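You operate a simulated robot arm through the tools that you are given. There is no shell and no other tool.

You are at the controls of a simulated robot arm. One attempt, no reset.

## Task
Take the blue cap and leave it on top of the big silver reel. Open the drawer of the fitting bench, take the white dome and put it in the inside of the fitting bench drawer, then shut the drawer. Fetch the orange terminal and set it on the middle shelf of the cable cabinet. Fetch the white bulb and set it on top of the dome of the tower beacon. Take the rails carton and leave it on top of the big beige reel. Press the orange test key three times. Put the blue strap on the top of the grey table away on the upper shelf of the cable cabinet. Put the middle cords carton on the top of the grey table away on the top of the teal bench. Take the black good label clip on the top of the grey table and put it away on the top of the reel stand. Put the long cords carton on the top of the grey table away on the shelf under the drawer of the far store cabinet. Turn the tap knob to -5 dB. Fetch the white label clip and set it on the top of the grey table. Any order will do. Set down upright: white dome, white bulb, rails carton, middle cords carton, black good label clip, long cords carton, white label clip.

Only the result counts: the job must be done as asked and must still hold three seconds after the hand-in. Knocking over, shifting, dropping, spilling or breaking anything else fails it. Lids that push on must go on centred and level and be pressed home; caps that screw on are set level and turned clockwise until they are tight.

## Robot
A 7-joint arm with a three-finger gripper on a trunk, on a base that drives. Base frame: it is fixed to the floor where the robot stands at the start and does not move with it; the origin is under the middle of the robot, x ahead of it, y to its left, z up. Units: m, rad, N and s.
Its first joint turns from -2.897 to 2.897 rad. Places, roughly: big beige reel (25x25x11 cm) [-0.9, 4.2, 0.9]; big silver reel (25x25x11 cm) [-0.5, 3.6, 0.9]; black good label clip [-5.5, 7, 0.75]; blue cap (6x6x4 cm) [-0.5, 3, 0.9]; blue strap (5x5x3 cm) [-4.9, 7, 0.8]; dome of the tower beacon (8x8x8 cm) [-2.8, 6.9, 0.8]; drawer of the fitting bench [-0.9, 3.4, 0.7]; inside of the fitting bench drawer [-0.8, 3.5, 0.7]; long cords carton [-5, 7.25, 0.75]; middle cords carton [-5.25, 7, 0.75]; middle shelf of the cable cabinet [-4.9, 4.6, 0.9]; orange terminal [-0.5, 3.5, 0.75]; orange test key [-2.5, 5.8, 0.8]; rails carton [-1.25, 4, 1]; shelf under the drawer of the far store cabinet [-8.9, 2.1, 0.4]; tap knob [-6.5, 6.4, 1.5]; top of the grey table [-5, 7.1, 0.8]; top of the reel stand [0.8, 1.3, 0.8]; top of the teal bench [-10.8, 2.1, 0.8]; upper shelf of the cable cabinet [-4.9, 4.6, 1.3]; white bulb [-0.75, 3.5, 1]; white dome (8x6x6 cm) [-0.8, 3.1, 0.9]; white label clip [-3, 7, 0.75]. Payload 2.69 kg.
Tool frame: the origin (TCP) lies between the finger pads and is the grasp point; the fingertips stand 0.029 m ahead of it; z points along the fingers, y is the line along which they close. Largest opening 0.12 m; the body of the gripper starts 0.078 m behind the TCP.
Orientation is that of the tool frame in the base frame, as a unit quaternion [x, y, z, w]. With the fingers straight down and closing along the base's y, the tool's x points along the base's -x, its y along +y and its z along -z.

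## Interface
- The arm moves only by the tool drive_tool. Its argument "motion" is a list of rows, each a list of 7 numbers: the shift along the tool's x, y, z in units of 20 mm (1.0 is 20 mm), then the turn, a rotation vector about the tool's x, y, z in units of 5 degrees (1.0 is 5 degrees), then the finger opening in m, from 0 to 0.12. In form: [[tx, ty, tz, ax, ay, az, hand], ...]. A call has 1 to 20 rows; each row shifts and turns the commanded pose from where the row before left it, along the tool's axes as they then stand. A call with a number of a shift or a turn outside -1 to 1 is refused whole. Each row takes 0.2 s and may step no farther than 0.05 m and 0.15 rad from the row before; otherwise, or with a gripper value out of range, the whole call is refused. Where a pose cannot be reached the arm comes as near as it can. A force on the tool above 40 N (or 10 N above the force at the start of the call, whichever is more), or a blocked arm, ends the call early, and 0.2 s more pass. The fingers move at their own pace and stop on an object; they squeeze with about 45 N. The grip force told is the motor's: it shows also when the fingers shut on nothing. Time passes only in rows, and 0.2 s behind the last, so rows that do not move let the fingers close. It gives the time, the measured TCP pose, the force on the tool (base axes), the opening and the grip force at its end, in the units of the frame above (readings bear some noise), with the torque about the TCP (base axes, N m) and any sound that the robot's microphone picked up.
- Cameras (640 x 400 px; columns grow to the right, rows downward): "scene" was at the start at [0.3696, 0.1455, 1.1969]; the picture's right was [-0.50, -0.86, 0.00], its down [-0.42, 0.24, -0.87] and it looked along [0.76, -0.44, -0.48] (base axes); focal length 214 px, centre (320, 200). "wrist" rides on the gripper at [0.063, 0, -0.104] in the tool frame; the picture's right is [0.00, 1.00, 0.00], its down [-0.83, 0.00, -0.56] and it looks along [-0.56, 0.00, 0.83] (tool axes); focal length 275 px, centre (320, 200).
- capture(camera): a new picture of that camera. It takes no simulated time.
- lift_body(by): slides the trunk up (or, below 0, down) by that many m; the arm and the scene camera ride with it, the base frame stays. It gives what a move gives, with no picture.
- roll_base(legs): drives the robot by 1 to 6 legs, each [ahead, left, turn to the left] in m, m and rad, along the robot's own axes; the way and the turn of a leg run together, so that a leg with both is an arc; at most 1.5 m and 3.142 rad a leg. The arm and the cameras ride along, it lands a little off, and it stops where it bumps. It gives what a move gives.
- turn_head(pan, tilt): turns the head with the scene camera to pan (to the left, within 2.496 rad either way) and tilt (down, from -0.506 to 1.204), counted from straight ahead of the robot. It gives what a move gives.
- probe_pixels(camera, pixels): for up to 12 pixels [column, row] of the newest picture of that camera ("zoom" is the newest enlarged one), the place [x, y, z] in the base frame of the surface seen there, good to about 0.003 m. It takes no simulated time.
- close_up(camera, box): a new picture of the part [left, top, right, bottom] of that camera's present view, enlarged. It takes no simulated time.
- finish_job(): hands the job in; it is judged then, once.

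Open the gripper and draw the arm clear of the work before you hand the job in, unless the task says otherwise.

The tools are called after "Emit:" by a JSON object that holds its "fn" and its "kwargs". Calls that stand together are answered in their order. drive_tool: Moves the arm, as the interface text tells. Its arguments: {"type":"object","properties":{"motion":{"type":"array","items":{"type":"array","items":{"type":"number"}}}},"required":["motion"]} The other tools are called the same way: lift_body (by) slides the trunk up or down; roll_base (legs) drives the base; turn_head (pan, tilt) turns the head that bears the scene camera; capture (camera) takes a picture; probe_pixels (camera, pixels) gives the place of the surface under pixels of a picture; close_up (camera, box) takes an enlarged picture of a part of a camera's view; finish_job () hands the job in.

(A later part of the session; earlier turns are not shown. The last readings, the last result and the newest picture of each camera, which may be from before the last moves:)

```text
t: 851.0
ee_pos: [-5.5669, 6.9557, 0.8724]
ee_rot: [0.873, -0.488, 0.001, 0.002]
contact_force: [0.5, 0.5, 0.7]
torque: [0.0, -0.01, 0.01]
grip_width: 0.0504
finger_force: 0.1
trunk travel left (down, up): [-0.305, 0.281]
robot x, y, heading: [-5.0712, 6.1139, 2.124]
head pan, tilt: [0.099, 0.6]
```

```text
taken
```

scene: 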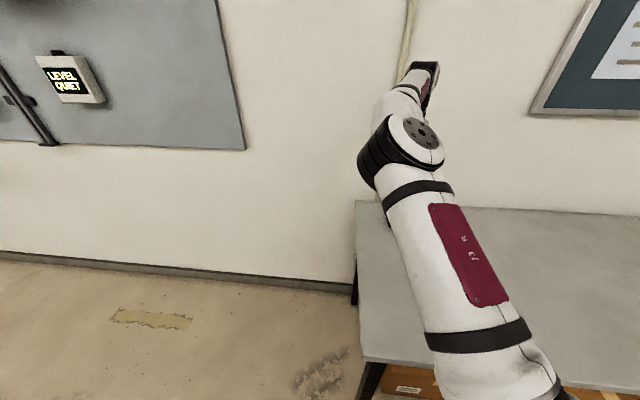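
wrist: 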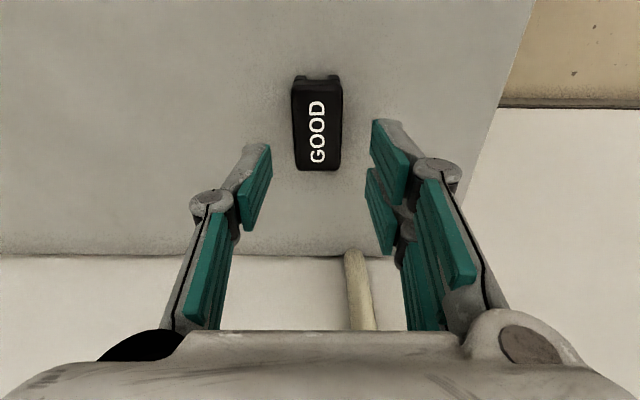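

Centred. Going down to z≈0.807 and closing, then lifting.

Emit:
{"fn": "drive_tool", "kwargs": {"motion": [[0, -0.08, 1, 0, 0, 0, 0.05], [0, 0, 1, 0, 0, 0, 0.05], [0, 0, 1, 0, 0, 0, 0.05], [0, 0, 0.27, 0, 0, 0, 0.05], [0, 0, 0, 0, 0, 0, 0.0], [0, 0, 0, 0, 0, 0, 0.0], [0, 0, 0, 0, 0, 0, 0.0]]}}

Emit:
{"fn": "drive_tool", "kwargs": {"motion": [[0, 0, -0.5, 0, 0, 0, 0.0], [0, 0, -1, 0, 0, 0, 0.0], [0, 0, -1, 0, 0, 0, 0.0], [0, 0, -1, 0, 0, 0, 0.0], [0, 0, -1, 0, 0, 0, 0.0], [0, 0, -1, 0, 0, 0, 0.0], [0, 0, -1, 0, 0, 0, 0.0], [0, 0, -1, 0, 0, 0, 0.0], [0, 0, -1, 0, 0, 0, 0.0], [0.5, 0, -1, 0, 0, 0, 0.0], [1, 0, -1, 0, 0, 0, 0.0], [1, 0, 0, 0, 0, 0, 0.0], [1, 0, 0, 0, 0, 0, 0.0], [1, 0, 0, 0, 0, 0, 0.0], [1, 0, 0, 0, 0, 0, 0.0], [1, 0, 0, 0, 0, 0, 0.0], [1, 0, 0, 0, 0, 0, 0.0], [1, 0, 0, 0, 0, 0, 0.0]]}}

Emit:
{"fn": "capture", "kwargs": {"camera": "wrist"}}

```text
t: 852.6
ee_pos: [-5.5645, 6.9558, 0.8061]
ee_rot: [0.873, -0.488, 0.002, 0.003]
contact_force: [-0.1, -0.1, 0.3]
torque: [-0.03, -0.05, 0.01]
grip_width: 0.0307
finger_force: 44.8
trunk travel left (down, up): [-0.305, 0.281]
robot x, y, heading: [-5.067, 6.1168, 2.122]
head pan, tilt: [0.099, 0.6]
```

```text
t: 856.4
ee_pos: [-5.4767, 6.8118, 1.0141]
ee_rot: [0.872, -0.489, 0.003, 0.002]
contact_force: [0.4, -0.3, 0.6]
torque: [-0.01, 0.0, 0.0]
grip_width: 0.0308
finger_force: 45.3
trunk travel left (down, up): [-0.305, 0.281]
robot x, y, heading: [-5.0694, 6.1147, 2.124]
head pan, tilt: [0.099, 0.6]
```

```text
taken
```

wrist: 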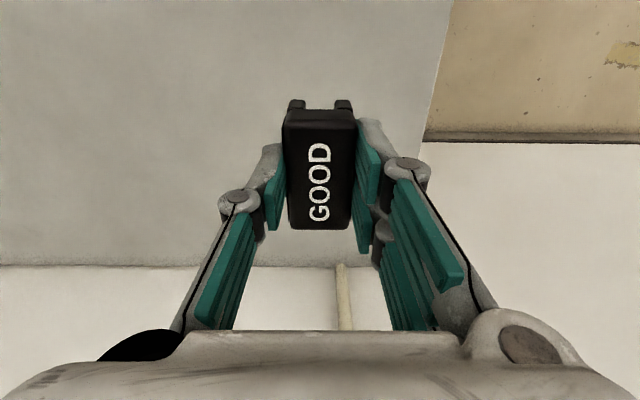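

Clip held upright (bottom 4.5 cm below TCP). Now the long drive back to the reel stand: back off, right into the aisle, and reverse along it.

Emit:
{"fn": "roll_base", "kwargs": {"legs": [[-0.4, 0, -0.012], [0, -1.1, 0], [-1.5, 0, 0], [-1.4, 0, 0]]}}

Emit:
{"fn": "turn_head", "kwargs": {"pan": -2.3, "tilt": 0.5}}

Emit:
{"fn": "capture", "kwargs": {"camera": "scene"}}

```text
t: 877.7
ee_pos: [-2.8155, 4.6282, 1.0132]
ee_rot: [0.864, -0.503, 0.001, 0.002]
contact_force: [-0.4, -0.4, 0.2]
torque: [0.0, 0.01, -0.03]
grip_width: 0.031
finger_force: 45.3
trunk travel left (down, up): [-0.305, 0.281]
robot x, y, heading: [-2.4294, 3.9111, 2.089]
head pan, tilt: [0.099, 0.6]
```

```text
t: 879.9
ee_pos: [-2.8161, 4.6269, 1.0131]
ee_rot: [0.865, -0.503, 0.002, 0.002]
contact_force: [-0.3, -1.2, -1.0]
torque: [0.0, -0.03, 0.01]
grip_width: 0.0311
finger_force: 45.7
trunk travel left (down, up): [-0.305, 0.281]
robot x, y, heading: [-2.4289, 3.9157, 2.092]
head pan, tilt: [-2.3, 0.499]
```

```text
taken
```

scene: 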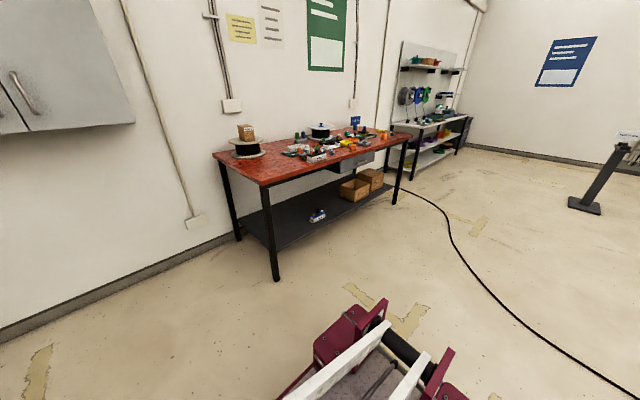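

The way back is clear; continue 3 m in reverse, then turn right to face the reel stand.

Emit:
{"fn": "roll_base", "kwargs": {"legs": [[-1.5, 0, 0.02], [-1.5, 0, 0], [-0.6, 0, 0], [0, 0, -1.571]]}}

Emit:
{"fn": "turn_head", "kwargs": {"pan": 0.1, "tilt": 0.5}}

Emit:
{"fn": "capture", "kwargs": {"camera": "scene"}}

```text
t: 901.5
ee_pos: [0.1562, 1.1429, 1.0134]
ee_rot: [-0.262, 0.965, 0.0, -0.003]
contact_force: [0.2, -0.5, -0.1]
torque: [-0.02, -0.01, 0.02]
grip_width: 0.031
finger_force: 45.3
trunk travel left (down, up): [-0.305, 0.281]
robot x, y, heading: [-0.5473, 0.7483, 0.532]
head pan, tilt: [-2.3, 0.499]
```

```text
t: 903.8
ee_pos: [0.1565, 1.1429, 1.0129]
ee_rot: [-0.262, 0.965, 0.001, -0.002]
contact_force: [-0.9, 0.0, -0.2]
torque: [0.0, 0.0, 0.01]
grip_width: 0.031
finger_force: 45.2
trunk travel left (down, up): [-0.305, 0.281]
robot x, y, heading: [-0.5484, 0.7489, 0.532]
head pan, tilt: [0.099, 0.499]
```

```text
taken
```

scene: 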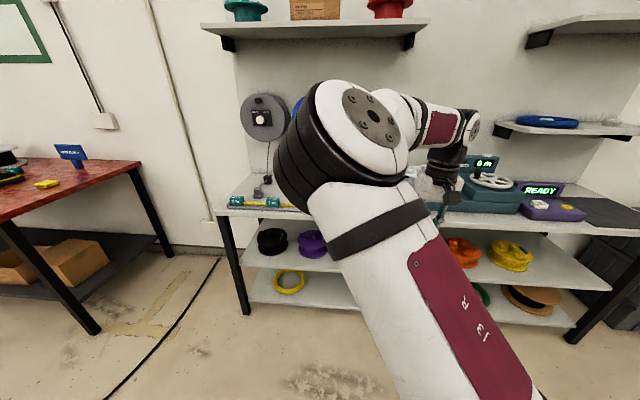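

At the reel stand. I'll swing the view: zoom and probe its top edge and free spots.

Emit:
{"fn": "probe_pixels", "kwargs": {"camera": "scene", "pixels": [[222, 212], [290, 214], [470, 222], [600, 232], [245, 200], [290, 190], [590, 205], [555, 220], [500, 215], [246, 310], [265, 180]]}}

Emit:
{"fn": "close_up", "kwargs": {"camera": "scene", "box": [420, 140, 640, 250]}}

```text
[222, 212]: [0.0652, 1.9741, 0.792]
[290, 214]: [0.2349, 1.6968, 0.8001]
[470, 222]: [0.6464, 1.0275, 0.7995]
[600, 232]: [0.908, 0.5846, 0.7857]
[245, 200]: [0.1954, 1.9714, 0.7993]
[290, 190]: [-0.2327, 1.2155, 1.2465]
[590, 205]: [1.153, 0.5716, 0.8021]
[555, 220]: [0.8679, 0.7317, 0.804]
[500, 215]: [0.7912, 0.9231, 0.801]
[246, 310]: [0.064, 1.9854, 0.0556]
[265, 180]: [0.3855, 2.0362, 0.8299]
```

```text
2.91 times, centred on (530, 195) of scene
```

zoom: 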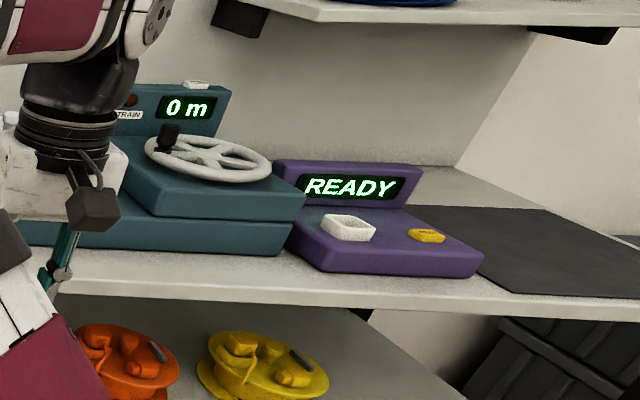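

Front edge v≈1.07, top z=0.80. Its front strip is ~10 cm deep before the machine. I'll shift left to see the left half, which the arm hides.

Emit:
{"fn": "roll_base", "kwargs": {"legs": [[0.15, 0.35, 0]]}}

Emit:
{"fn": "turn_head", "kwargs": {"pan": 0.1, "tilt": 0.6}}

Emit:
{"fn": "capture", "kwargs": {"camera": "scene"}}

Emit:
{"fn": "capture", "kwargs": {"camera": "wrist"}}

```text
t: 906.1
ee_pos: [0.1027, 1.5295, 1.013]
ee_rot: [-0.272, 0.962, 0.0, -0.002]
contact_force: [-0.2, 0.1, -0.5]
torque: [-0.02, -0.03, 0.0]
grip_width: 0.0309
finger_force: 44.6
trunk travel left (down, up): [-0.305, 0.281]
robot x, y, heading: [-0.5933, 1.124, 0.551]
head pan, tilt: [0.099, 0.499]
```

```text
t: 906.8
ee_pos: [0.1022, 1.5299, 1.0139]
ee_rot: [-0.273, 0.962, 0.001, -0.003]
contact_force: [0.1, 0.0, -0.4]
torque: [0.01, 0.03, 0.0]
grip_width: 0.0308
finger_force: 45.3
trunk travel left (down, up): [-0.305, 0.281]
robot x, y, heading: [-0.5948, 1.1246, 0.553]
head pan, tilt: [0.099, 0.6]
```

```text
taken
```

scene: 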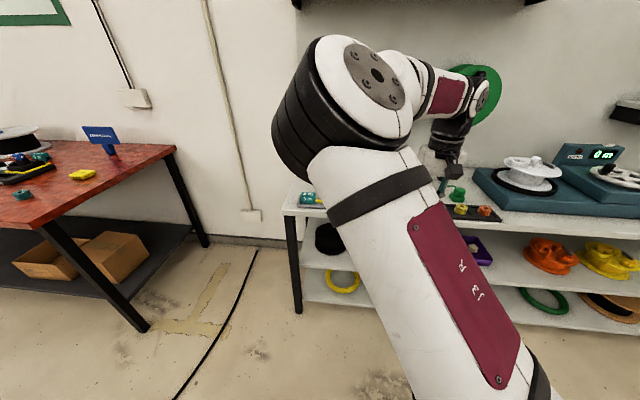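

```text
taken
```

wrist: 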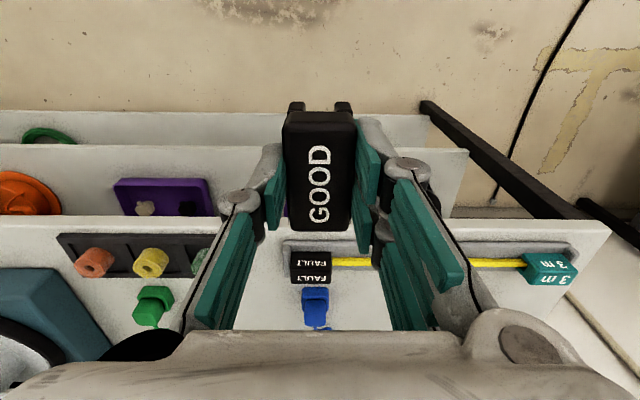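

The wrist view shows the left half of the stand from above. I'll look at the arrangement further back: probe a few points of bare top.

Emit:
{"fn": "probe_pixels", "kwargs": {"camera": "wrist", "pixels": [[250, 228], [250, 300], [390, 310], [280, 260], [580, 262], [440, 245], [212, 255], [140, 300], [317, 300], [600, 225], [360, 300], [470, 250]]}}

```text
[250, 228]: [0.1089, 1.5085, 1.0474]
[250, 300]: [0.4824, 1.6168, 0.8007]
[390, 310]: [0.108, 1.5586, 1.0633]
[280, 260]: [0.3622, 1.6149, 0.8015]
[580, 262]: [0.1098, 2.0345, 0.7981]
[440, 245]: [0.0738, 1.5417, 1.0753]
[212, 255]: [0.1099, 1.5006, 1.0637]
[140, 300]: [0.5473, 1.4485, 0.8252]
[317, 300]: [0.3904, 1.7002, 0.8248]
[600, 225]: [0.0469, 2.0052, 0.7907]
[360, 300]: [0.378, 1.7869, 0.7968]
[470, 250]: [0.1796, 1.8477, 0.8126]
```

I'd like a clearer top view of the pocket between the knob strip and the rail; I'll move the tool back 0.16 m and up a little.

Emit:
{"fn": "drive_tool", "kwargs": {"motion": [[1, 0, -0.5, 0, 0, 0, 0.0], [1, 0, -0.5, 0, 0, 0, 0.0], [1, 0, -0.5, 0, 0, 0, 0.0], [1, 0, -0.5, 0, 0, 0, 0.0], [1, 0, -0.5, 0, 0, 0, 0.0], [1, 0, -0.5, 0, 0, 0, 0.0]]}}

Emit:
{"fn": "turn_head", "kwargs": {"pan": -0.3, "tilt": 0.6}}

Emit:
{"fn": "capture", "kwargs": {"camera": "scene"}}

Emit:
{"fn": "capture", "kwargs": {"camera": "wrist"}}

```text
t: 908.2
ee_pos: [-0.0013, 1.4644, 1.075]
ee_rot: [-0.272, 0.962, 0.001, -0.003]
contact_force: [-0.4, 1.0, -0.4]
torque: [0.01, 0.02, 0.0]
grip_width: 0.0308
finger_force: 44.8
trunk travel left (down, up): [-0.305, 0.281]
robot x, y, heading: [-0.5956, 1.1221, 0.55]
head pan, tilt: [0.099, 0.6]
```

```text
t: 909.1
ee_pos: [-0.0028, 1.4654, 1.0744]
ee_rot: [-0.272, 0.962, 0.0, -0.003]
contact_force: [0.4, 0.1, 0.1]
torque: [0.05, 0.03, -0.01]
grip_width: 0.0308
finger_force: 45.0
trunk travel left (down, up): [-0.305, 0.281]
robot x, y, heading: [-0.5943, 1.1212, 0.557]
head pan, tilt: [-0.3, 0.6]
```

```text
taken
```

scene: 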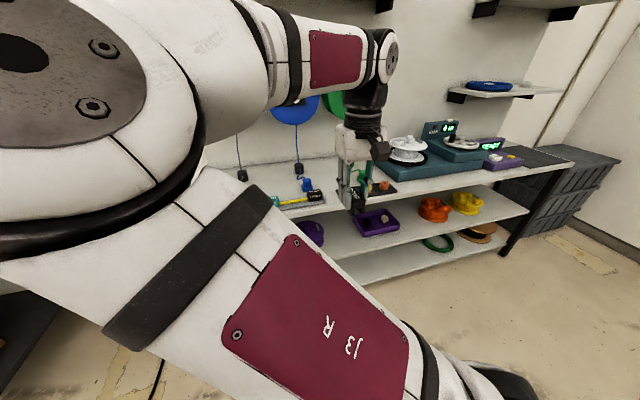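

```text
taken
```

wrist: 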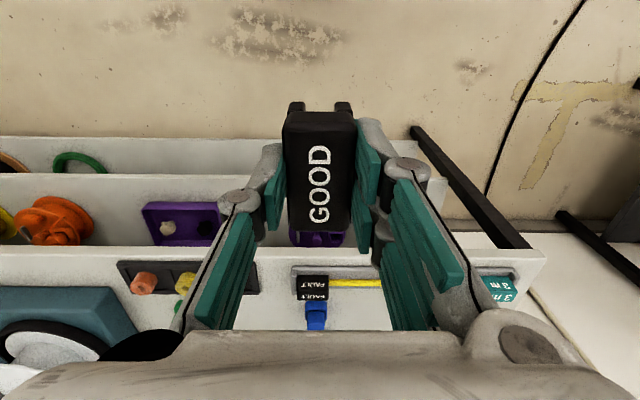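

Emit:
{"fn": "close_up", "kwargs": {"camera": "scene", "box": [200, 130, 360, 230]}}

Emit:
{"fn": "close_up", "kwargs": {"camera": "scene", "box": [370, 110, 580, 230]}}

```text
4.00 times, centred on (280, 180) of scene
```

zoom: 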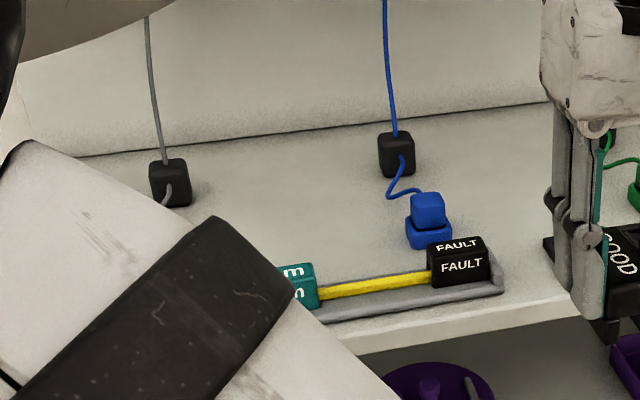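

```text
3.05 times, centred on (475, 170) of scene
```

zoom: 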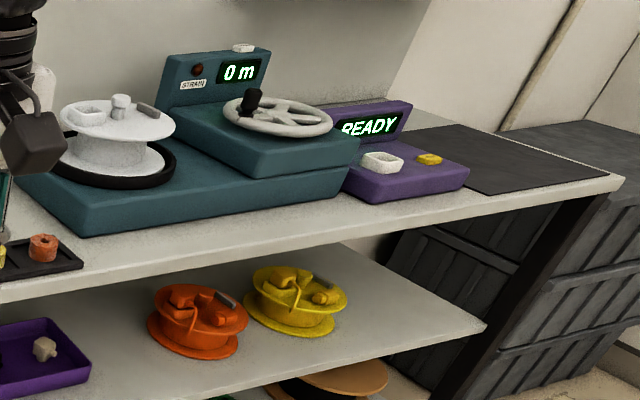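

The left-back area between the two plug blocks and the rail is bare. I'll probe it and its surroundings.

Emit:
{"fn": "probe_pixels", "kwargs": {"camera": "scene", "pixels": [[242, 176], [299, 169], [271, 178], [260, 185], [285, 178], [275, 200], [307, 183], [271, 165], [238, 150], [297, 150], [271, 190], [315, 195]]}}

```text
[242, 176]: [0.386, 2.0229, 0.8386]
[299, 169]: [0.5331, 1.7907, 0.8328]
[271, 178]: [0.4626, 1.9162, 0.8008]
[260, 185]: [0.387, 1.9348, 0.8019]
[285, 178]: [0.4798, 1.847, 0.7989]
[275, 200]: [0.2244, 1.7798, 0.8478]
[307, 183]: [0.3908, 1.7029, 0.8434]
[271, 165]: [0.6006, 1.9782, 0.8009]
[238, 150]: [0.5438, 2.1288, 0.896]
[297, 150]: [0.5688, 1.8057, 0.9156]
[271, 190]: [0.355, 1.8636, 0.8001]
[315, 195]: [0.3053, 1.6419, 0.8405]
```

I'll set the clip at about (0.410,1.880), midway between the two wires. Drive 0.32 m closer first.

Emit:
{"fn": "roll_base", "kwargs": {"legs": [[0.32, 0, -0.012]]}}

Emit:
{"fn": "capture", "kwargs": {"camera": "wrist"}}

```text
t: 911.2
ee_pos: [0.2816, 1.6325, 1.0754]
ee_rot: [-0.268, 0.963, 0.0, -0.002]
contact_force: [0.5, 0.0, -0.6]
torque: [-0.03, -0.01, 0.02]
grip_width: 0.0307
finger_force: 45.3
trunk travel left (down, up): [-0.305, 0.281]
robot x, y, heading: [-0.3166, 1.2979, 0.548]
head pan, tilt: [-0.3, 0.6]
```

```text
taken
```

wrist: 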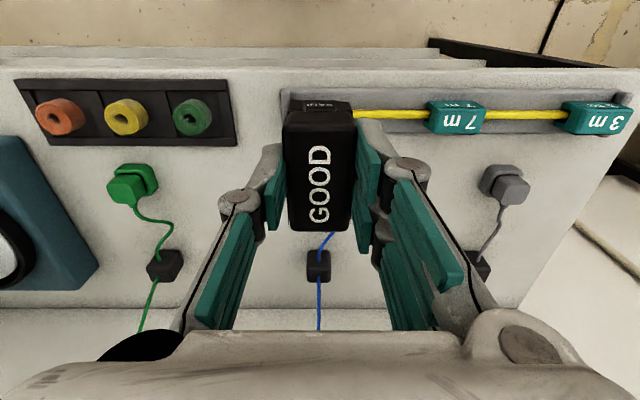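

There's also a grey connector at (505,185) with its wire. I'll probe these to choose the spot between blue and grey lines.

Emit:
{"fn": "probe_pixels", "kwargs": {"camera": "wrist", "pixels": [[505, 185], [490, 185], [497, 230], [483, 262], [318, 265], [328, 240], [318, 300], [520, 250], [270, 250], [240, 290], [455, 190], [133, 185]]}}

```text
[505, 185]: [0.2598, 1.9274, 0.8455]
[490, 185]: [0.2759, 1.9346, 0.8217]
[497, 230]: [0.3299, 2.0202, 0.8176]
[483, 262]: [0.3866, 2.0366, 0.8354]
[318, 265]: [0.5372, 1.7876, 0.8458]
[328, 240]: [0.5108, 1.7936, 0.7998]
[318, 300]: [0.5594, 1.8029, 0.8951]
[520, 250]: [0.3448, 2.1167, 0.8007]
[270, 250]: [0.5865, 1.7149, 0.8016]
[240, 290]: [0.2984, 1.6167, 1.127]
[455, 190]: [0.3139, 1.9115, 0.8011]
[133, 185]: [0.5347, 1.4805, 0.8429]
```

Free spot centre: u≈1.385, v≈1.30 → (0.401,1.856). Move left first, then ahead, staying high.

Emit:
{"fn": "drive_tool", "kwargs": {"motion": [[0, 0.93, 0, 0, 0, 0, 0.0], [0, 0.93, 0, 0, 0, 0, 0.0], [0, 0.93, 0, 0, 0, 0, 0.0], [0, 0.93, 0, 0, 0, 0, 0.0], [0, 0.93, 0, 0, 0, 0, 0.0], [0, 0.93, 0, 0, 0, 0, 0.0], [0, 0.93, 0, 0, 0, 0, 0.0], [-0.99, 0, 0, 0, 0, 0, 0.0], [-0.99, 0, 0, 0, 0, 0, 0.0], [-0.99, 0, 0, 0, 0, 0, 0.0], [-0.99, 0, 0, 0, 0, 0, 0.0], [-0.99, 0, 0, 0, 0, 0, 0.0], [-0.99, 0, 0, 0, 0, 0, 0.0], [-0.99, 0, 0, 0, 0, 0, 0.0], [-0.99, 0, 0, 0, 0, 0, 0.0], [-0.99, 0, 0, 0, 0, 0, 0.0], [-0.99, 0, 0, 0, 0, 0, 0.0], [-0.99, 0, 0, 0, 0, 0, 0.0]]}}

Emit:
{"fn": "capture", "kwargs": {"camera": "wrist"}}

Emit:
{"fn": "capture", "kwargs": {"camera": "scene"}}

```text
t: 915.0
ee_pos: [0.4001, 1.8578, 1.0774]
ee_rot: [-0.269, 0.963, 0.0, -0.003]
contact_force: [-0.3, 0.9, -0.9]
torque: [0.0, 0.0, -0.01]
grip_width: 0.0308
finger_force: 44.8
trunk travel left (down, up): [-0.305, 0.281]
robot x, y, heading: [-0.3194, 1.2949, 0.546]
head pan, tilt: [-0.3, 0.6]
```

```text
taken
```

wrist: 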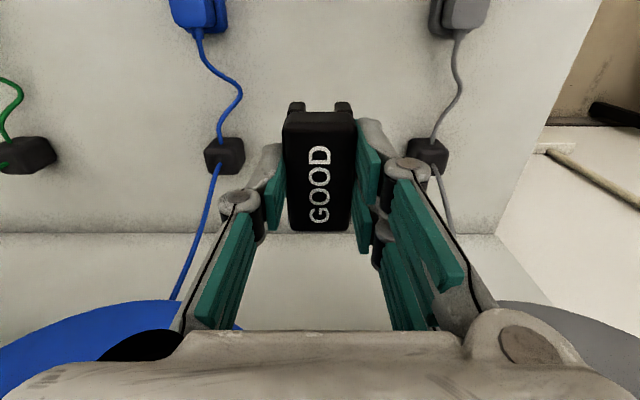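

```text
taken
```

scene: 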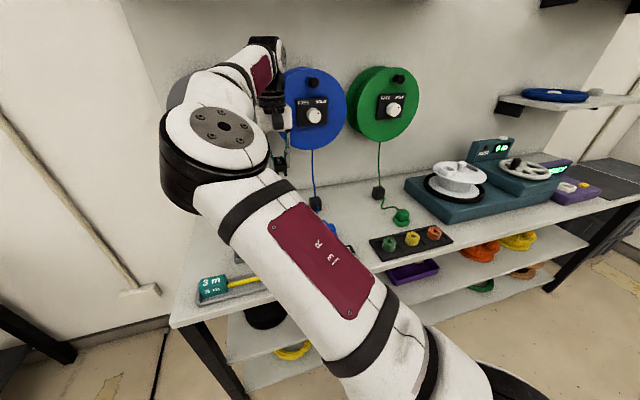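

The reels on the wall loom ahead; I'll probe their nearest rims relative to the hand before descending.

Emit:
{"fn": "probe_pixels", "kwargs": {"camera": "wrist", "pixels": [[100, 330], [170, 310], [230, 326], [560, 330], [520, 310], [620, 330], [225, 155], [428, 155], [195, 250], [445, 200]]}}

Emit:
{"fn": "probe_pixels", "kwargs": {"camera": "scene", "pixels": [[300, 80], [330, 120], [270, 60], [285, 110], [260, 50], [255, 120], [240, 60], [180, 95]]}}

```text
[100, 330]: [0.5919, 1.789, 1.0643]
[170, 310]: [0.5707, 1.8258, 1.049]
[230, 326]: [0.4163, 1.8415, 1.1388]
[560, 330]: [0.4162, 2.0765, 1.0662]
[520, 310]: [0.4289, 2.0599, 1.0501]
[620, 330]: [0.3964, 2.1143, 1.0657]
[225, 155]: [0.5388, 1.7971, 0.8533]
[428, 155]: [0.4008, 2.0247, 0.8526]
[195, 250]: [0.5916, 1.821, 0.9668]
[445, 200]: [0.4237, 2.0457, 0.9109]
```

```text
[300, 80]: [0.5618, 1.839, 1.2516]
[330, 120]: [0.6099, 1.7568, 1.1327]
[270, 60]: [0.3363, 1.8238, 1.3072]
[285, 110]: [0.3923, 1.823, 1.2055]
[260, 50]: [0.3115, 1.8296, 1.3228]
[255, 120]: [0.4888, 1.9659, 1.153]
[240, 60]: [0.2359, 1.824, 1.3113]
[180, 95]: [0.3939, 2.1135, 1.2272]
```

Reel fronts are at v≈1.43; the hand is at v=1.30 with room. Descending to just above the top.

Emit:
{"fn": "drive_tool", "kwargs": {"motion": [[0, 0, 1, 0, 0, 0, 0.0], [0, 0, 1, 0, 0, 0, 0.0], [0, 0, 1, 0, 0, 0, 0.0], [0, 0, 1, 0, 0, 0, 0.0], [0, 0, 1, 0, 0, 0, 0.0], [0, 0, 1, 0, 0, 0, 0.0], [0, 0, 1, 0, 0, 0, 0.0], [0, 0, 1, 0, 0, 0, 0.0], [0, 0, 1, 0, 0, 0, 0.0], [0, 0, 1, 0, 0, 0, 0.0], [0, 0, 1, 0, 0, 0, 0.0], [0, 0, 0.2, 0, 0, 0, 0.0]]}}

Emit:
{"fn": "capture", "kwargs": {"camera": "wrist"}}

```text
t: 917.6
ee_pos: [0.4005, 1.8562, 0.8523]
ee_rot: [-0.268, 0.964, 0.0, -0.003]
contact_force: [0.6, -0.3, 0.6]
torque: [0.01, 0.03, 0.0]
grip_width: 0.0306
finger_force: 44.7
trunk travel left (down, up): [-0.305, 0.281]
robot x, y, heading: [-0.3163, 1.2948, 0.548]
head pan, tilt: [-0.3, 0.6]
```

```text
taken
```

wrist: 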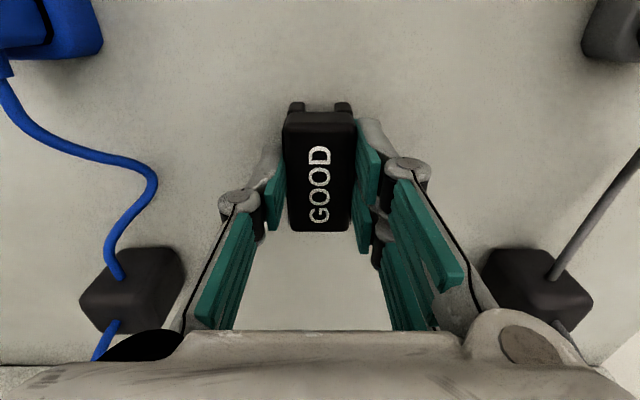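

Emit:
{"fn": "drive_tool", "kwargs": {"motion": [[0, 0, 0.12, 0, 0, 0, 0.0], [0, 0, 0.1, 0, 0, 0, 0.0], [0, 0, 0.1, 0, 0, 0, 0.0]]}}

```text
t: 918.4
ee_pos: [0.3992, 1.8569, 0.8466]
ee_rot: [-0.269, 0.963, 0.0, -0.002]
contact_force: [-2.0, -0.8, 4.1]
torque: [0.03, -0.12, -0.02]
grip_width: 0.0309
finger_force: 45.1
trunk travel left (down, up): [-0.305, 0.281]
robot x, y, heading: [-0.3161, 1.294, 0.547]
head pan, tilt: [-0.3, 0.6]
```

Touching (4 N). A hair more, then release gently and rise.

Emit:
{"fn": "drive_tool", "kwargs": {"motion": [[0, 0, 0.04, 0, 0, 0, 0.0], [0, 0, 0, 0, 0, 0, 0.05], [0, 0, 0, 0, 0, 0, 0.05], [0, 0, -0.5, 0, 0, 0, 0.05], [0, 0, -1, 0, 0, 0, 0.05], [0, 0, -1, 0, 0, 0, 0.05], [0, 0, -1, 0, 0, 0, 0.05], [0, 0, -1, 0, 0, 0, 0.05], [0, 0, -1, 0, 0, 0, 0.05], [0, 0, -1, 0, 0, 0, 0.05], [0, 0, -1, 0, 0, 0, 0.05], [0, 0, -1, 0, 0, 0, 0.05], [0, 0, -1, 0, 0, 0, 0.05], [0, 0, -1, 0, 0, 0, 0.05]]}}

Emit:
{"fn": "capture", "kwargs": {"camera": "wrist"}}

```text
t: 921.4
ee_pos: [0.4007, 1.8565, 1.0532]
ee_rot: [-0.268, 0.963, -0.001, -0.002]
contact_force: [-0.1, -0.3, -0.4]
torque: [-0.01, 0.03, 0.0]
grip_width: 0.0501
finger_force: 0.2
trunk travel left (down, up): [-0.305, 0.281]
robot x, y, heading: [-0.3166, 1.2948, 0.549]
head pan, tilt: [-0.3, 0.6]
```

```text
taken
```

wrist: 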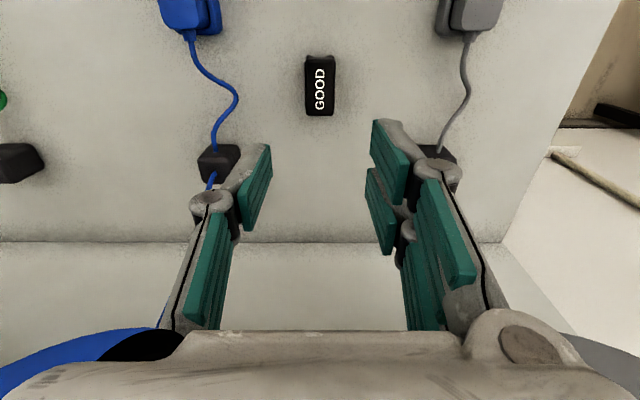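

The clip stands on the reel stand. Last object: the orange terminal. I'll retract, back away, and set the tool to the slanted (camera-up) pose used for the shelf.

Emit:
{"fn": "drive_tool", "kwargs": {"motion": [[1, 0, -0.5, 0, 0, 0, 0.06], [1, 0, -0.5, 0, 0, 0, 0.06], [1, 0, -0.5, 0, 0, 0, 0.06], [1, 0, -0.5, 0, 0, 0, 0.06], [1, 0, -0.5, 0, 0, 0, 0.06], [1, 0, -0.5, 0, 0, 0, 0.06], [1, 0, -0.5, 0, 0, 0, 0.06], [1, 0, -0.5, 0, 0, 0, 0.06], [1, 0, 0, 0, 0, 0, 0.06], [1, 0, 0, 0, 0, 0, 0.06]]}}

Emit:
{"fn": "roll_base", "kwargs": {"legs": [[-0.45, 0, 0]]}}

Emit:
{"fn": "drive_tool", "kwargs": {"motion": [[0, 0, 0, 0, 0, -1, 0.06], [0, 0, 0, 0, 0, -1, 0.06], [0, 0, 0, 0, 0, -1, 0.06], [0, 0, 0, 0, 0, -1, 0.06], [0, 0, 0, 0, 0, -1, 0.06], [0, 0, 0, 0, 0, -1, 0.06], [0, 0, 0, 0, 0, -1, 0.06], [0, 0, 0, 0, 0, -1, 0.06], [0, 0, 0, 0, 0, -1, 0.06], [0, 0, 0, 0, 0, -1, 0.06], [0, 0, 0, 0, 0, -1, 0.06], [0, 0, 0, 0, 0, -1, 0.06], [0, 0, 0, 0, 0, -1, 0.06], [0, 0, 0, 0, 0, -1, 0.06], [0, 0, 0, 0, 0, -1, 0.06], [0, 0, 0, 0, 0, -1, 0.06], [0, 0, 0, 0, 0, -1, 0.06], [0, 0, 0, 0, 0, -1, 0.06], [0, 0, 0, 0, 0, -1, 0.06], [0, 0, 0, 0, 0, -1, 0.06]]}}

Emit:
{"fn": "drive_tool", "kwargs": {"motion": [[0, 0, 0, 0, 0, -1, 0.06], [0, 0, 0, 0, 0, -1, 0.06], [0, 0, 0, 0, 0, -1, 0.06], [0, 0, 0, 0, 0, -1, 0.06], [0, 0, 0, 0, 0, -1, 0.06], [0, 0, 0, 0, 0, -1, 0.06], [0, 0, 0, 0, 0, -1, 0.06], [0, 0, 0, 0, 0, -1, 0.06], [0, 0, 0, 0, 0, -1, 0.06], [0, 0, 0, 0, 0, -1, 0.06], [0, 0, 0, 0, 0, -1, 0.06], [0, 0, 0, 0, 0, -1, 0.06], [0, 0, 0, 0, 0, -1, 0.06], [0, 0, 0, 0, 0, -1, 0.06], [0, 0, 0, 0, 0, -1, 0.06], [0, 0, 0, 0, 0, -1, 0.06]]}}

```text
t: 923.6
ee_pos: [0.2305, 1.7537, 1.1343]
ee_rot: [-0.269, 0.963, 0.0, -0.002]
contact_force: [0.0, 0.1, -0.4]
torque: [0.01, 0.02, -0.01]
grip_width: 0.0602
finger_force: 0.1
trunk travel left (down, up): [-0.305, 0.281]
robot x, y, heading: [-0.3141, 1.2951, 0.55]
head pan, tilt: [-0.3, 0.6]
```

```text
t: 926.4
ee_pos: [-0.1624, 1.5211, 1.1349]
ee_rot: [-0.273, 0.962, -0.001, -0.002]
contact_force: [-0.6, -0.1, 0.2]
torque: [0.03, 0.02, 0.01]
grip_width: 0.0597
finger_force: 0.0
trunk travel left (down, up): [-0.305, 0.281]
robot x, y, heading: [-0.7043, 1.0558, 0.555]
head pan, tilt: [-0.3, 0.6]
```

```text
t: 930.6
ee_pos: [-0.1569, 1.5179, 1.1288]
ee_rot: [0.908, -0.419, 0.01, 0.014]
contact_force: [0.0, 0.9, -0.8]
torque: [-0.03, 0.02, 0.02]
grip_width: 0.0603
finger_force: 0.1
trunk travel left (down, up): [-0.305, 0.281]
robot x, y, heading: [-0.7035, 1.0571, 0.556]
head pan, tilt: [-0.3, 0.6]
```

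```text
t: 932.4
ee_pos: [-0.1592, 1.5266, 1.1131]
ee_rot: [0.993, -0.094, 0.035, 0.063]
contact_force: [0.4, 0.2, 0.9]
torque: [-0.03, 0.0, 0.03]
grip_width: 0.0597
finger_force: 0.1
trunk travel left (down, up): [-0.305, 0.281]
robot x, y, heading: [-0.7018, 1.0554, 0.558]
head pan, tilt: [-0.3, 0.6]
stopped in row 9: the arm was blocked; the commanded pose is now the measured one
```

The arm was blocked while rolling (probably the elbow against the head in this folded pose). I'll extend it ahead 16 cm first and then continue.

Emit:
{"fn": "turn_head", "kwargs": {"pan": 0.6, "tilt": 0.5}}

Emit:
{"fn": "drive_tool", "kwargs": {"motion": [[0.735, -0.678, 0, 0, 0, 0, 0.06], [0.735, -0.678, 0, 0, 0, 0, 0.06], [0.735, -0.678, 0, 0, 0, 0, 0.06], [0.735, -0.678, 0, 0, 0, 0, 0.06], [0.735, -0.678, 0, 0, 0, 0, 0.06], [0.735, -0.678, 0, 0, 0, 0, 0.06], [0.735, -0.678, 0, 0, 0, 0, 0.06]]}}

Emit:
{"fn": "capture", "kwargs": {"camera": "scene"}}

```text
t: 933.6
ee_pos: [-0.1597, 1.5257, 1.1125]
ee_rot: [0.993, -0.095, 0.036, 0.064]
contact_force: [0.1, 0.5, 0.2]
torque: [0.02, 0.02, 0.01]
grip_width: 0.0599
finger_force: 0.0
trunk travel left (down, up): [-0.305, 0.281]
robot x, y, heading: [-0.7048, 1.0553, 0.554]
head pan, tilt: [0.6, 0.499]
```

```text
t: 935.2
ee_pos: [-0.0413, 1.6022, 1.112]
ee_rot: [0.993, -0.094, 0.033, 0.061]
contact_force: [-0.1, 0.4, -0.8]
torque: [0.0, 0.01, -0.03]
grip_width: 0.0601
finger_force: 0.1
trunk travel left (down, up): [-0.305, 0.281]
robot x, y, heading: [-0.7024, 1.0535, 0.558]
head pan, tilt: [0.6, 0.499]
```

```text
taken
```

scene: 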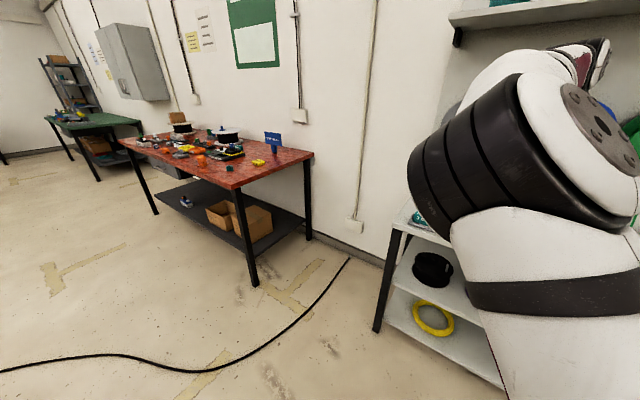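

Emit:
{"fn": "drive_tool", "kwargs": {"motion": [[0, 0, 0, 0.68, -0.47, 0, 0.06], [0, 0, 0, 0.68, -0.47, 0, 0.06], [0, 0, 0, 0, 0, -0.85, 0.06], [0, 0, 0, 0, 0, -0.85, 0.06], [0, 0, 0, 0, 0, -0.85, 0.06], [0, 0, 0, 0, 0, -0.85, 0.06], [0, 0, 0, 0, 0, -0.85, 0.06], [0, 0, 0, 0, 0, -0.85, 0.06], [0, 0, 0, 0, 0, -0.85, 0.06], [0, 0, 0, 0, 0, -0.85, 0.06], [0, 0, 0, 0, 0, -0.85, 0.06], [0, 0, 0, 0, 0, -0.85, 0.06]]}}

```text
t: 937.8
ee_pos: [-0.042, 1.6003, 1.1128]
ee_rot: [0.962, 0.275, 0.0, -0.003]
contact_force: [0.1, 0.2, 0.3]
torque: [0.04, -0.01, 0.0]
grip_width: 0.0601
finger_force: 0.0
trunk travel left (down, up): [-0.305, 0.281]
robot x, y, heading: [-0.703, 1.0569, 0.558]
head pan, tilt: [0.6, 0.499]
```

Tool x points ahead. Tilting 50° forward.

Emit:
{"fn": "drive_tool", "kwargs": {"motion": [[0, 0, 0, 0, 1, 0, 0.06], [0, 0, 0, 0, 1, 0, 0.06], [0, 0, 0, 0, 1, 0, 0.06], [0, 0, 0, 0, 1, 0, 0.06], [0, 0, 0, 0, 1, 0, 0.06], [0, 0, 0, 0, 1, 0, 0.06], [0, 0, 0, 0, 1, 0, 0.06], [0, 0, 0, 0, 1, 0, 0.06], [0, 0, 0, 0, 1, 0, 0.06], [0, 0, 0, 0, 1, 0, 0.06]]}}

Emit:
{"fn": "roll_base", "kwargs": {"legs": [[-0.3, 0, -0.016], [0, 1.4, 0], [0, 0.55, 0]]}}

Emit:
{"fn": "turn_head", "kwargs": {"pan": 0.0, "tilt": 0.6}}

Emit:
{"fn": "capture", "kwargs": {"camera": "scene"}}

```text
t: 940.0
ee_pos: [-0.0396, 1.6005, 1.1134]
ee_rot: [0.872, 0.245, 0.404, -0.124]
contact_force: [0.1, 0.0, 0.4]
torque: [0.02, 0.01, -0.03]
grip_width: 0.06
finger_force: 0.0
trunk travel left (down, up): [-0.305, 0.281]
robot x, y, heading: [-0.6992, 1.0529, 0.559]
head pan, tilt: [0.6, 0.499]
```

```text
t: 941.8
ee_pos: [-0.2427, 1.5681, 1.111]
ee_rot: [0.862, 0.28, 0.397, -0.143]
contact_force: [0.4, 0.5, 0.0]
torque: [0.04, -0.03, 0.02]
grip_width: 0.0602
finger_force: 0.0
trunk travel left (down, up): [-0.305, 0.281]
robot x, y, heading: [-0.8562, 0.9717, 0.636]
head pan, tilt: [0.6, 0.499]
stopped in leg 1: the robot was blocked; the commanded pose is now the measured one
```

```text
t: 942.8
ee_pos: [-0.241, 1.5664, 1.113]
ee_rot: [0.864, 0.277, 0.394, -0.145]
contact_force: [0.2, 0.1, -0.1]
torque: [0.02, 0.0, 0.0]
grip_width: 0.0599
finger_force: 0.1
trunk travel left (down, up): [-0.305, 0.281]
robot x, y, heading: [-0.8596, 0.9701, 0.637]
head pan, tilt: [0.0, 0.6]
```

```text
taken
```

scene: 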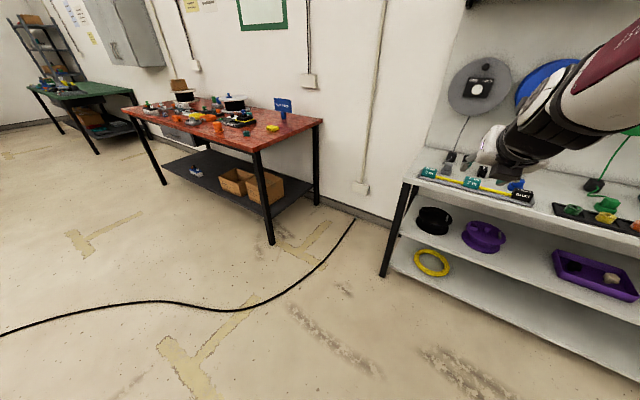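

The base bumped something behind and was turned slightly. I'll look back-left and back-right to see what it met.

Emit:
{"fn": "turn_head", "kwargs": {"pan": 2.45, "tilt": 0.7}}

Emit:
{"fn": "capture", "kwargs": {"camera": "scene"}}

Emit:
{"fn": "turn_head", "kwargs": {"pan": -2.45, "tilt": 0.6}}

Emit:
{"fn": "capture", "kwargs": {"camera": "scene"}}

```text
t: 945.1
ee_pos: [-0.2422, 1.569, 1.1118]
ee_rot: [0.862, 0.279, 0.398, -0.141]
contact_force: [0.0, -0.6, 0.8]
torque: [0.0, -0.03, -0.03]
grip_width: 0.0599
finger_force: 0.1
trunk travel left (down, up): [-0.305, 0.281]
robot x, y, heading: [-0.854, 0.9692, 0.64]
head pan, tilt: [2.45, 0.7]
```

```text
taken
```

scene: 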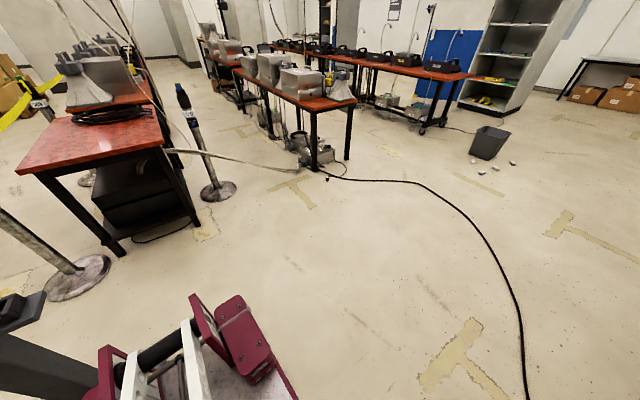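

```text
t: 948.9
ee_pos: [-0.2421, 1.5661, 1.111]
ee_rot: [0.864, 0.277, 0.395, -0.146]
contact_force: [0.1, -0.2, -0.1]
torque: [0.01, -0.01, -0.06]
grip_width: 0.0601
finger_force: 0.0
trunk travel left (down, up): [-0.305, 0.281]
robot x, y, heading: [-0.8573, 0.9705, 0.641]
head pan, tilt: [-2.45, 0.6]
```

```text
taken
```

scene: 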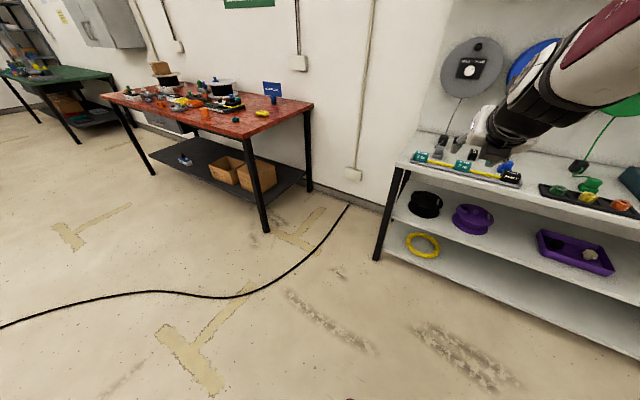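

The dark info post stands at the rear-right corner (bottom-left of the first view) and is upright. I'll move forward away from it and then inspect it.

Emit:
{"fn": "roll_base", "kwargs": {"legs": [[0.12, 0, -0.09]]}}

Emit:
{"fn": "turn_head", "kwargs": {"pan": 2.49, "tilt": 0.85}}

Emit:
{"fn": "capture", "kwargs": {"camera": "scene"}}

```text
t: 950.2
ee_pos: [-0.0898, 1.5765, 1.1123]
ee_rot: [0.875, 0.239, 0.401, -0.13]
contact_force: [-0.3, 0.7, 0.2]
torque: [0.0, 0.01, 0.0]
grip_width: 0.0602
finger_force: 0.1
trunk travel left (down, up): [-0.305, 0.281]
robot x, y, heading: [-0.7593, 1.039, 0.549]
head pan, tilt: [-2.45, 0.6]
```

```text
t: 954.1
ee_pos: [-0.0897, 1.5775, 1.1116]
ee_rot: [0.875, 0.238, 0.401, -0.129]
contact_force: [0.2, 0.1, -0.1]
torque: [-0.02, 0.02, -0.02]
grip_width: 0.0602
finger_force: 0.1
trunk travel left (down, up): [-0.305, 0.281]
robot x, y, heading: [-0.7524, 1.0386, 0.552]
head pan, tilt: [2.491, 0.85]
```

```text
taken
```

scene: 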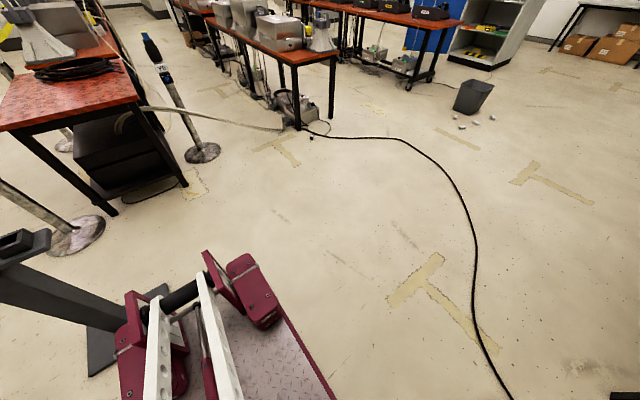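

Emit:
{"fn": "probe_pixels", "kwargs": {"camera": "scene", "pixels": [[160, 288], [92, 370], [110, 355], [100, 328], [50, 300], [15, 280], [25, 240], [8, 238], [170, 300], [120, 310]]}}

Emit:
{"fn": "close_up", "kwargs": {"camera": "scene", "box": [0, 210, 200, 400]}}

```text
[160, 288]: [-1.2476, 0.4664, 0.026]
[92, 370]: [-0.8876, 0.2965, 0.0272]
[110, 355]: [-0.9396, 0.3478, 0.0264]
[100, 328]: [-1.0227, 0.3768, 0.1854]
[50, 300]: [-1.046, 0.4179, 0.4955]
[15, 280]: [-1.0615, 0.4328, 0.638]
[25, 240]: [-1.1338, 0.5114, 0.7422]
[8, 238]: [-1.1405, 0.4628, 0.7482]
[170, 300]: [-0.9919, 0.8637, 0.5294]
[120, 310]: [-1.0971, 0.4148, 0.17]
```

```text
2.11 times, centred on (100, 305) of scene
```

zoom: 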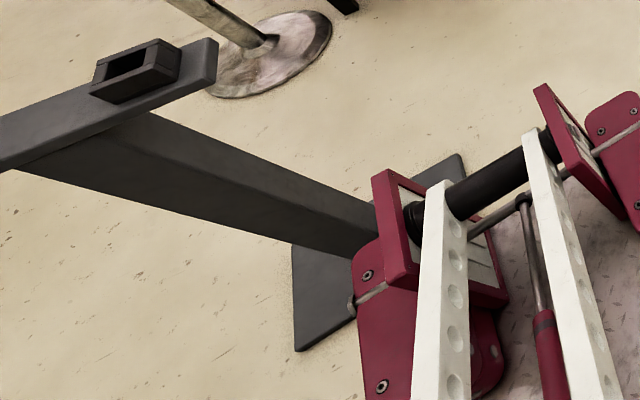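

The post's base plate lies flat and the post is upright (it's a slanted design), so nothing was upset. I'll stay clear of it and move left along the front to the fitting bench.

Emit:
{"fn": "roll_base", "kwargs": {"legs": [[0, 1.4, 0], [0, 0.5, -0.01]]}}

Emit:
{"fn": "turn_head", "kwargs": {"pan": 0.1, "tilt": 0.6}}

Emit:
{"fn": "capture", "kwargs": {"camera": "scene"}}

```text
t: 963.6
ee_pos: [-1.0761, 3.1957, 1.1116]
ee_rot: [0.875, 0.237, 0.401, -0.129]
contact_force: [-0.7, -0.3, 0.7]
torque: [0.0, -0.01, 0.06]
grip_width: 0.06
finger_force: 0.1
trunk travel left (down, up): [-0.305, 0.281]
robot x, y, heading: [-1.7466, 2.6587, 0.551]
head pan, tilt: [2.491, 0.85]
```

```text
t: 965.8
ee_pos: [-1.0765, 3.1945, 1.1119]
ee_rot: [0.876, 0.236, 0.397, -0.134]
contact_force: [0.1, -0.1, -0.1]
torque: [0.02, 0.0, 0.02]
grip_width: 0.0603
finger_force: 0.0
trunk travel left (down, up): [-0.305, 0.281]
robot x, y, heading: [-1.7473, 2.6627, 0.551]
head pan, tilt: [0.099, 0.6]
```

```text
taken
```

scene: 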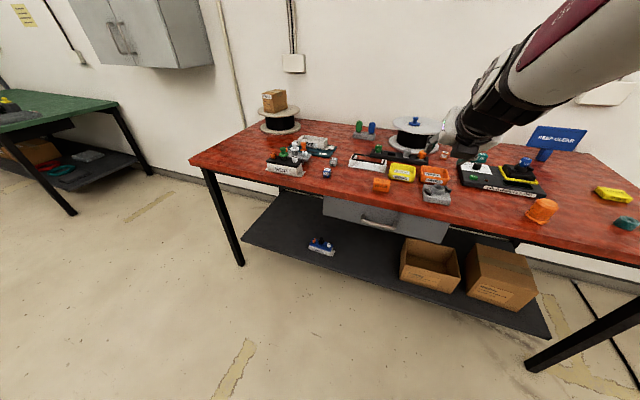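

Everything on the bench is in place. I'll drive forward to reach for the LAMP terminal.

Emit:
{"fn": "roll_base", "kwargs": {"legs": [[0.42, 0, -0.01]]}}

Emit:
{"fn": "capture", "kwargs": {"camera": "wrist"}}

Emit:
{"fn": "capture", "kwargs": {"camera": "scene"}}

```text
t: 968.3
ee_pos: [-0.713, 3.4055, 1.1122]
ee_rot: [0.878, 0.232, 0.398, -0.133]
contact_force: [-0.8, 0.3, 0.2]
torque: [0.01, -0.01, 0.01]
grip_width: 0.06
finger_force: 0.0
trunk travel left (down, up): [-0.305, 0.281]
robot x, y, heading: [-1.3834, 2.8765, 0.539]
head pan, tilt: [0.099, 0.6]
```

```text
taken
```

wrist: 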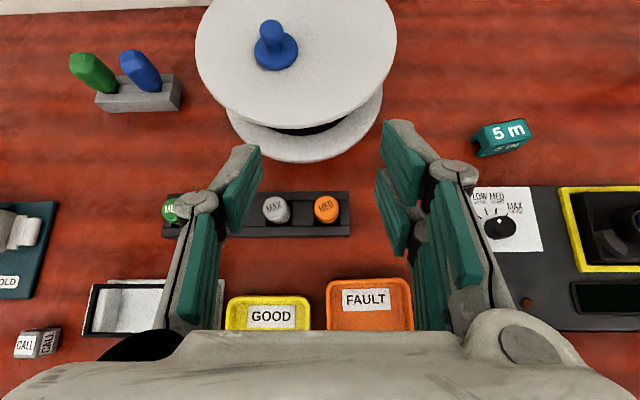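

```text
taken
```

scene: 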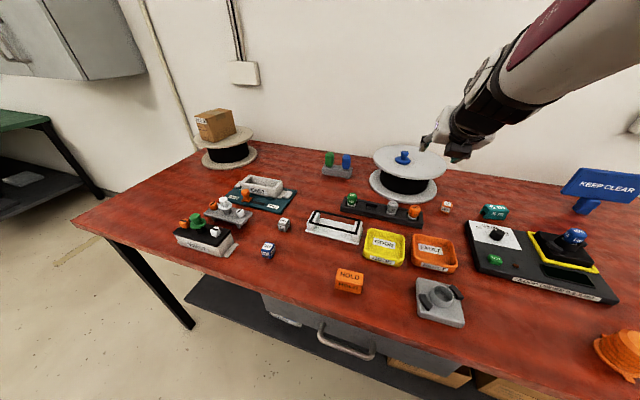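

LAMP is at (446,207) in the scene view. I'll zoom and probe it.

Emit:
{"fn": "close_up", "kwargs": {"camera": "scene", "box": [410, 180, 490, 230]}}

```text
8.00 times, centred on (450, 205) of scene
```

zoom: 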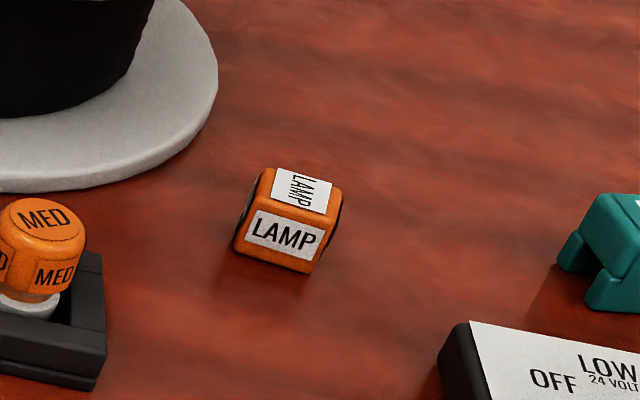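

Emit:
{"fn": "probe_pixels", "kwargs": {"camera": "zoom", "pixels": [[303, 190], [270, 175], [335, 190], [262, 205], [322, 222], [285, 238], [240, 245], [303, 265], [130, 190], [60, 210], [590, 250]]}}

```text
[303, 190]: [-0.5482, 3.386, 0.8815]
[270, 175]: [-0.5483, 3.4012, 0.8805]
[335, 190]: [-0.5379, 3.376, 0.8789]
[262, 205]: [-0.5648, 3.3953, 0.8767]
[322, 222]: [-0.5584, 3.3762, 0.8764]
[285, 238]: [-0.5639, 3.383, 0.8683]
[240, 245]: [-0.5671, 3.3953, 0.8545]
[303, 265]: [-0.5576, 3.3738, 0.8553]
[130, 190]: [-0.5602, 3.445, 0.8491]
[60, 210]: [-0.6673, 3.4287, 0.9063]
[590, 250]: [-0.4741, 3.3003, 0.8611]
```

LAMP ≈2.5 cm cube at (-0.552,3.387), yaw ≈0.3. I'll turn the slanted tool ~13° clockwise about the vertical and move to a pre-grasp 12 cm short of it.

Emit:
{"fn": "drive_tool", "kwargs": {"motion": [[0, 0, 0, -0.64, 0, 0.54, 0.06], [0, 0, 0, -0.64, 0, 0.54, 0.06], [0, 0, 0, -0.64, 0, 0.54, 0.06], [-0.657, 0.474, 0.929, 0, 0, 0, 0.06], [-0.657, 0.474, 0.929, 0, 0, 0, 0.06], [-0.657, 0.474, 0.929, 0, 0, 0, 0.06], [-0.657, 0.474, 0.929, 0, 0, 0, 0.06], [-0.657, 0.474, 0.929, 0, 0, 0, 0.06], [-0.657, 0.474, 0.929, 0, 0, 0, 0.06]]}}

Emit:
{"fn": "capture", "kwargs": {"camera": "wrist"}}

```text
t: 969.0
ee_pos: [-0.7009, 3.388, 1.1177]
ee_rot: [0.907, 0.127, 0.357, -0.186]
contact_force: [-0.5, -0.7, 0.4]
torque: [-0.01, -0.03, -0.01]
grip_width: 0.0599
finger_force: 0.1
trunk travel left (down, up): [-0.305, 0.281]
robot x, y, heading: [-1.3867, 2.8734, 0.542]
head pan, tilt: [0.099, 0.6]
stopped in row 3: the arm was blocked; the commanded pose is now the measured one
```

```text
taken
```

wrist: 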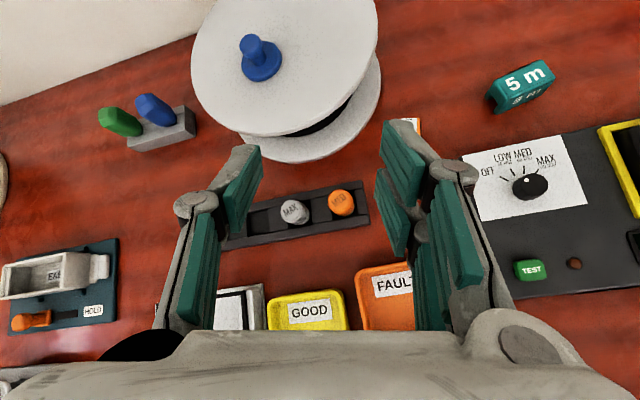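

The arm reported a block again. I'll look at how the arm sits relative to the head.

Emit:
{"fn": "capture", "kwargs": {"camera": "scene"}}

Emit:
{"fn": "turn_head", "kwargs": {"pan": -0.4, "tilt": 0.5}}

Emit:
{"fn": "capture", "kwargs": {"camera": "scene"}}

```text
taken
```

scene: 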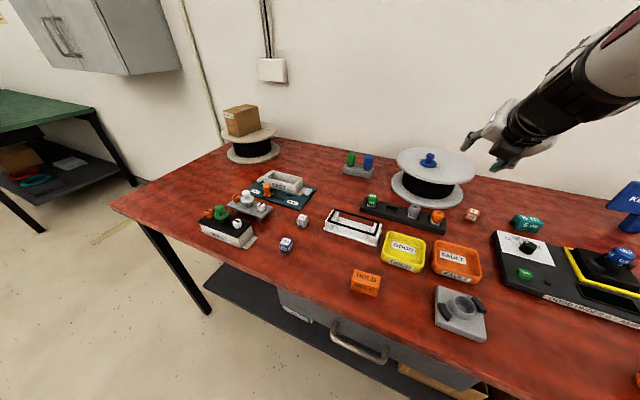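

```text
t: 969.9
ee_pos: [-0.6993, 3.386, 1.119]
ee_rot: [0.906, 0.126, 0.357, -0.187]
contact_force: [0.4, -0.2, -0.2]
torque: [-0.02, 0.02, 0.02]
grip_width: 0.0599
finger_force: 0.1
trunk travel left (down, up): [-0.305, 0.281]
robot x, y, heading: [-1.3891, 2.8756, 0.535]
head pan, tilt: [-0.4, 0.499]
```

```text
taken
```

scene: 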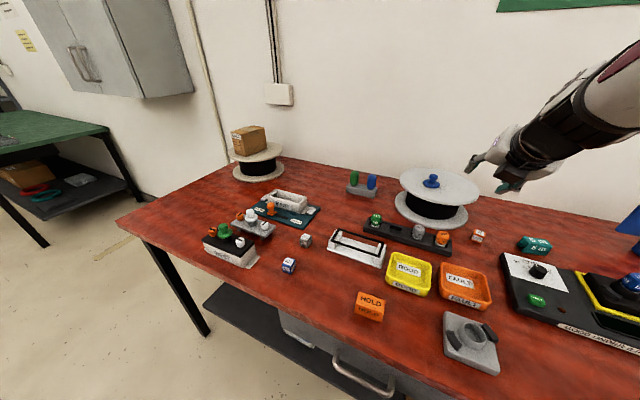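

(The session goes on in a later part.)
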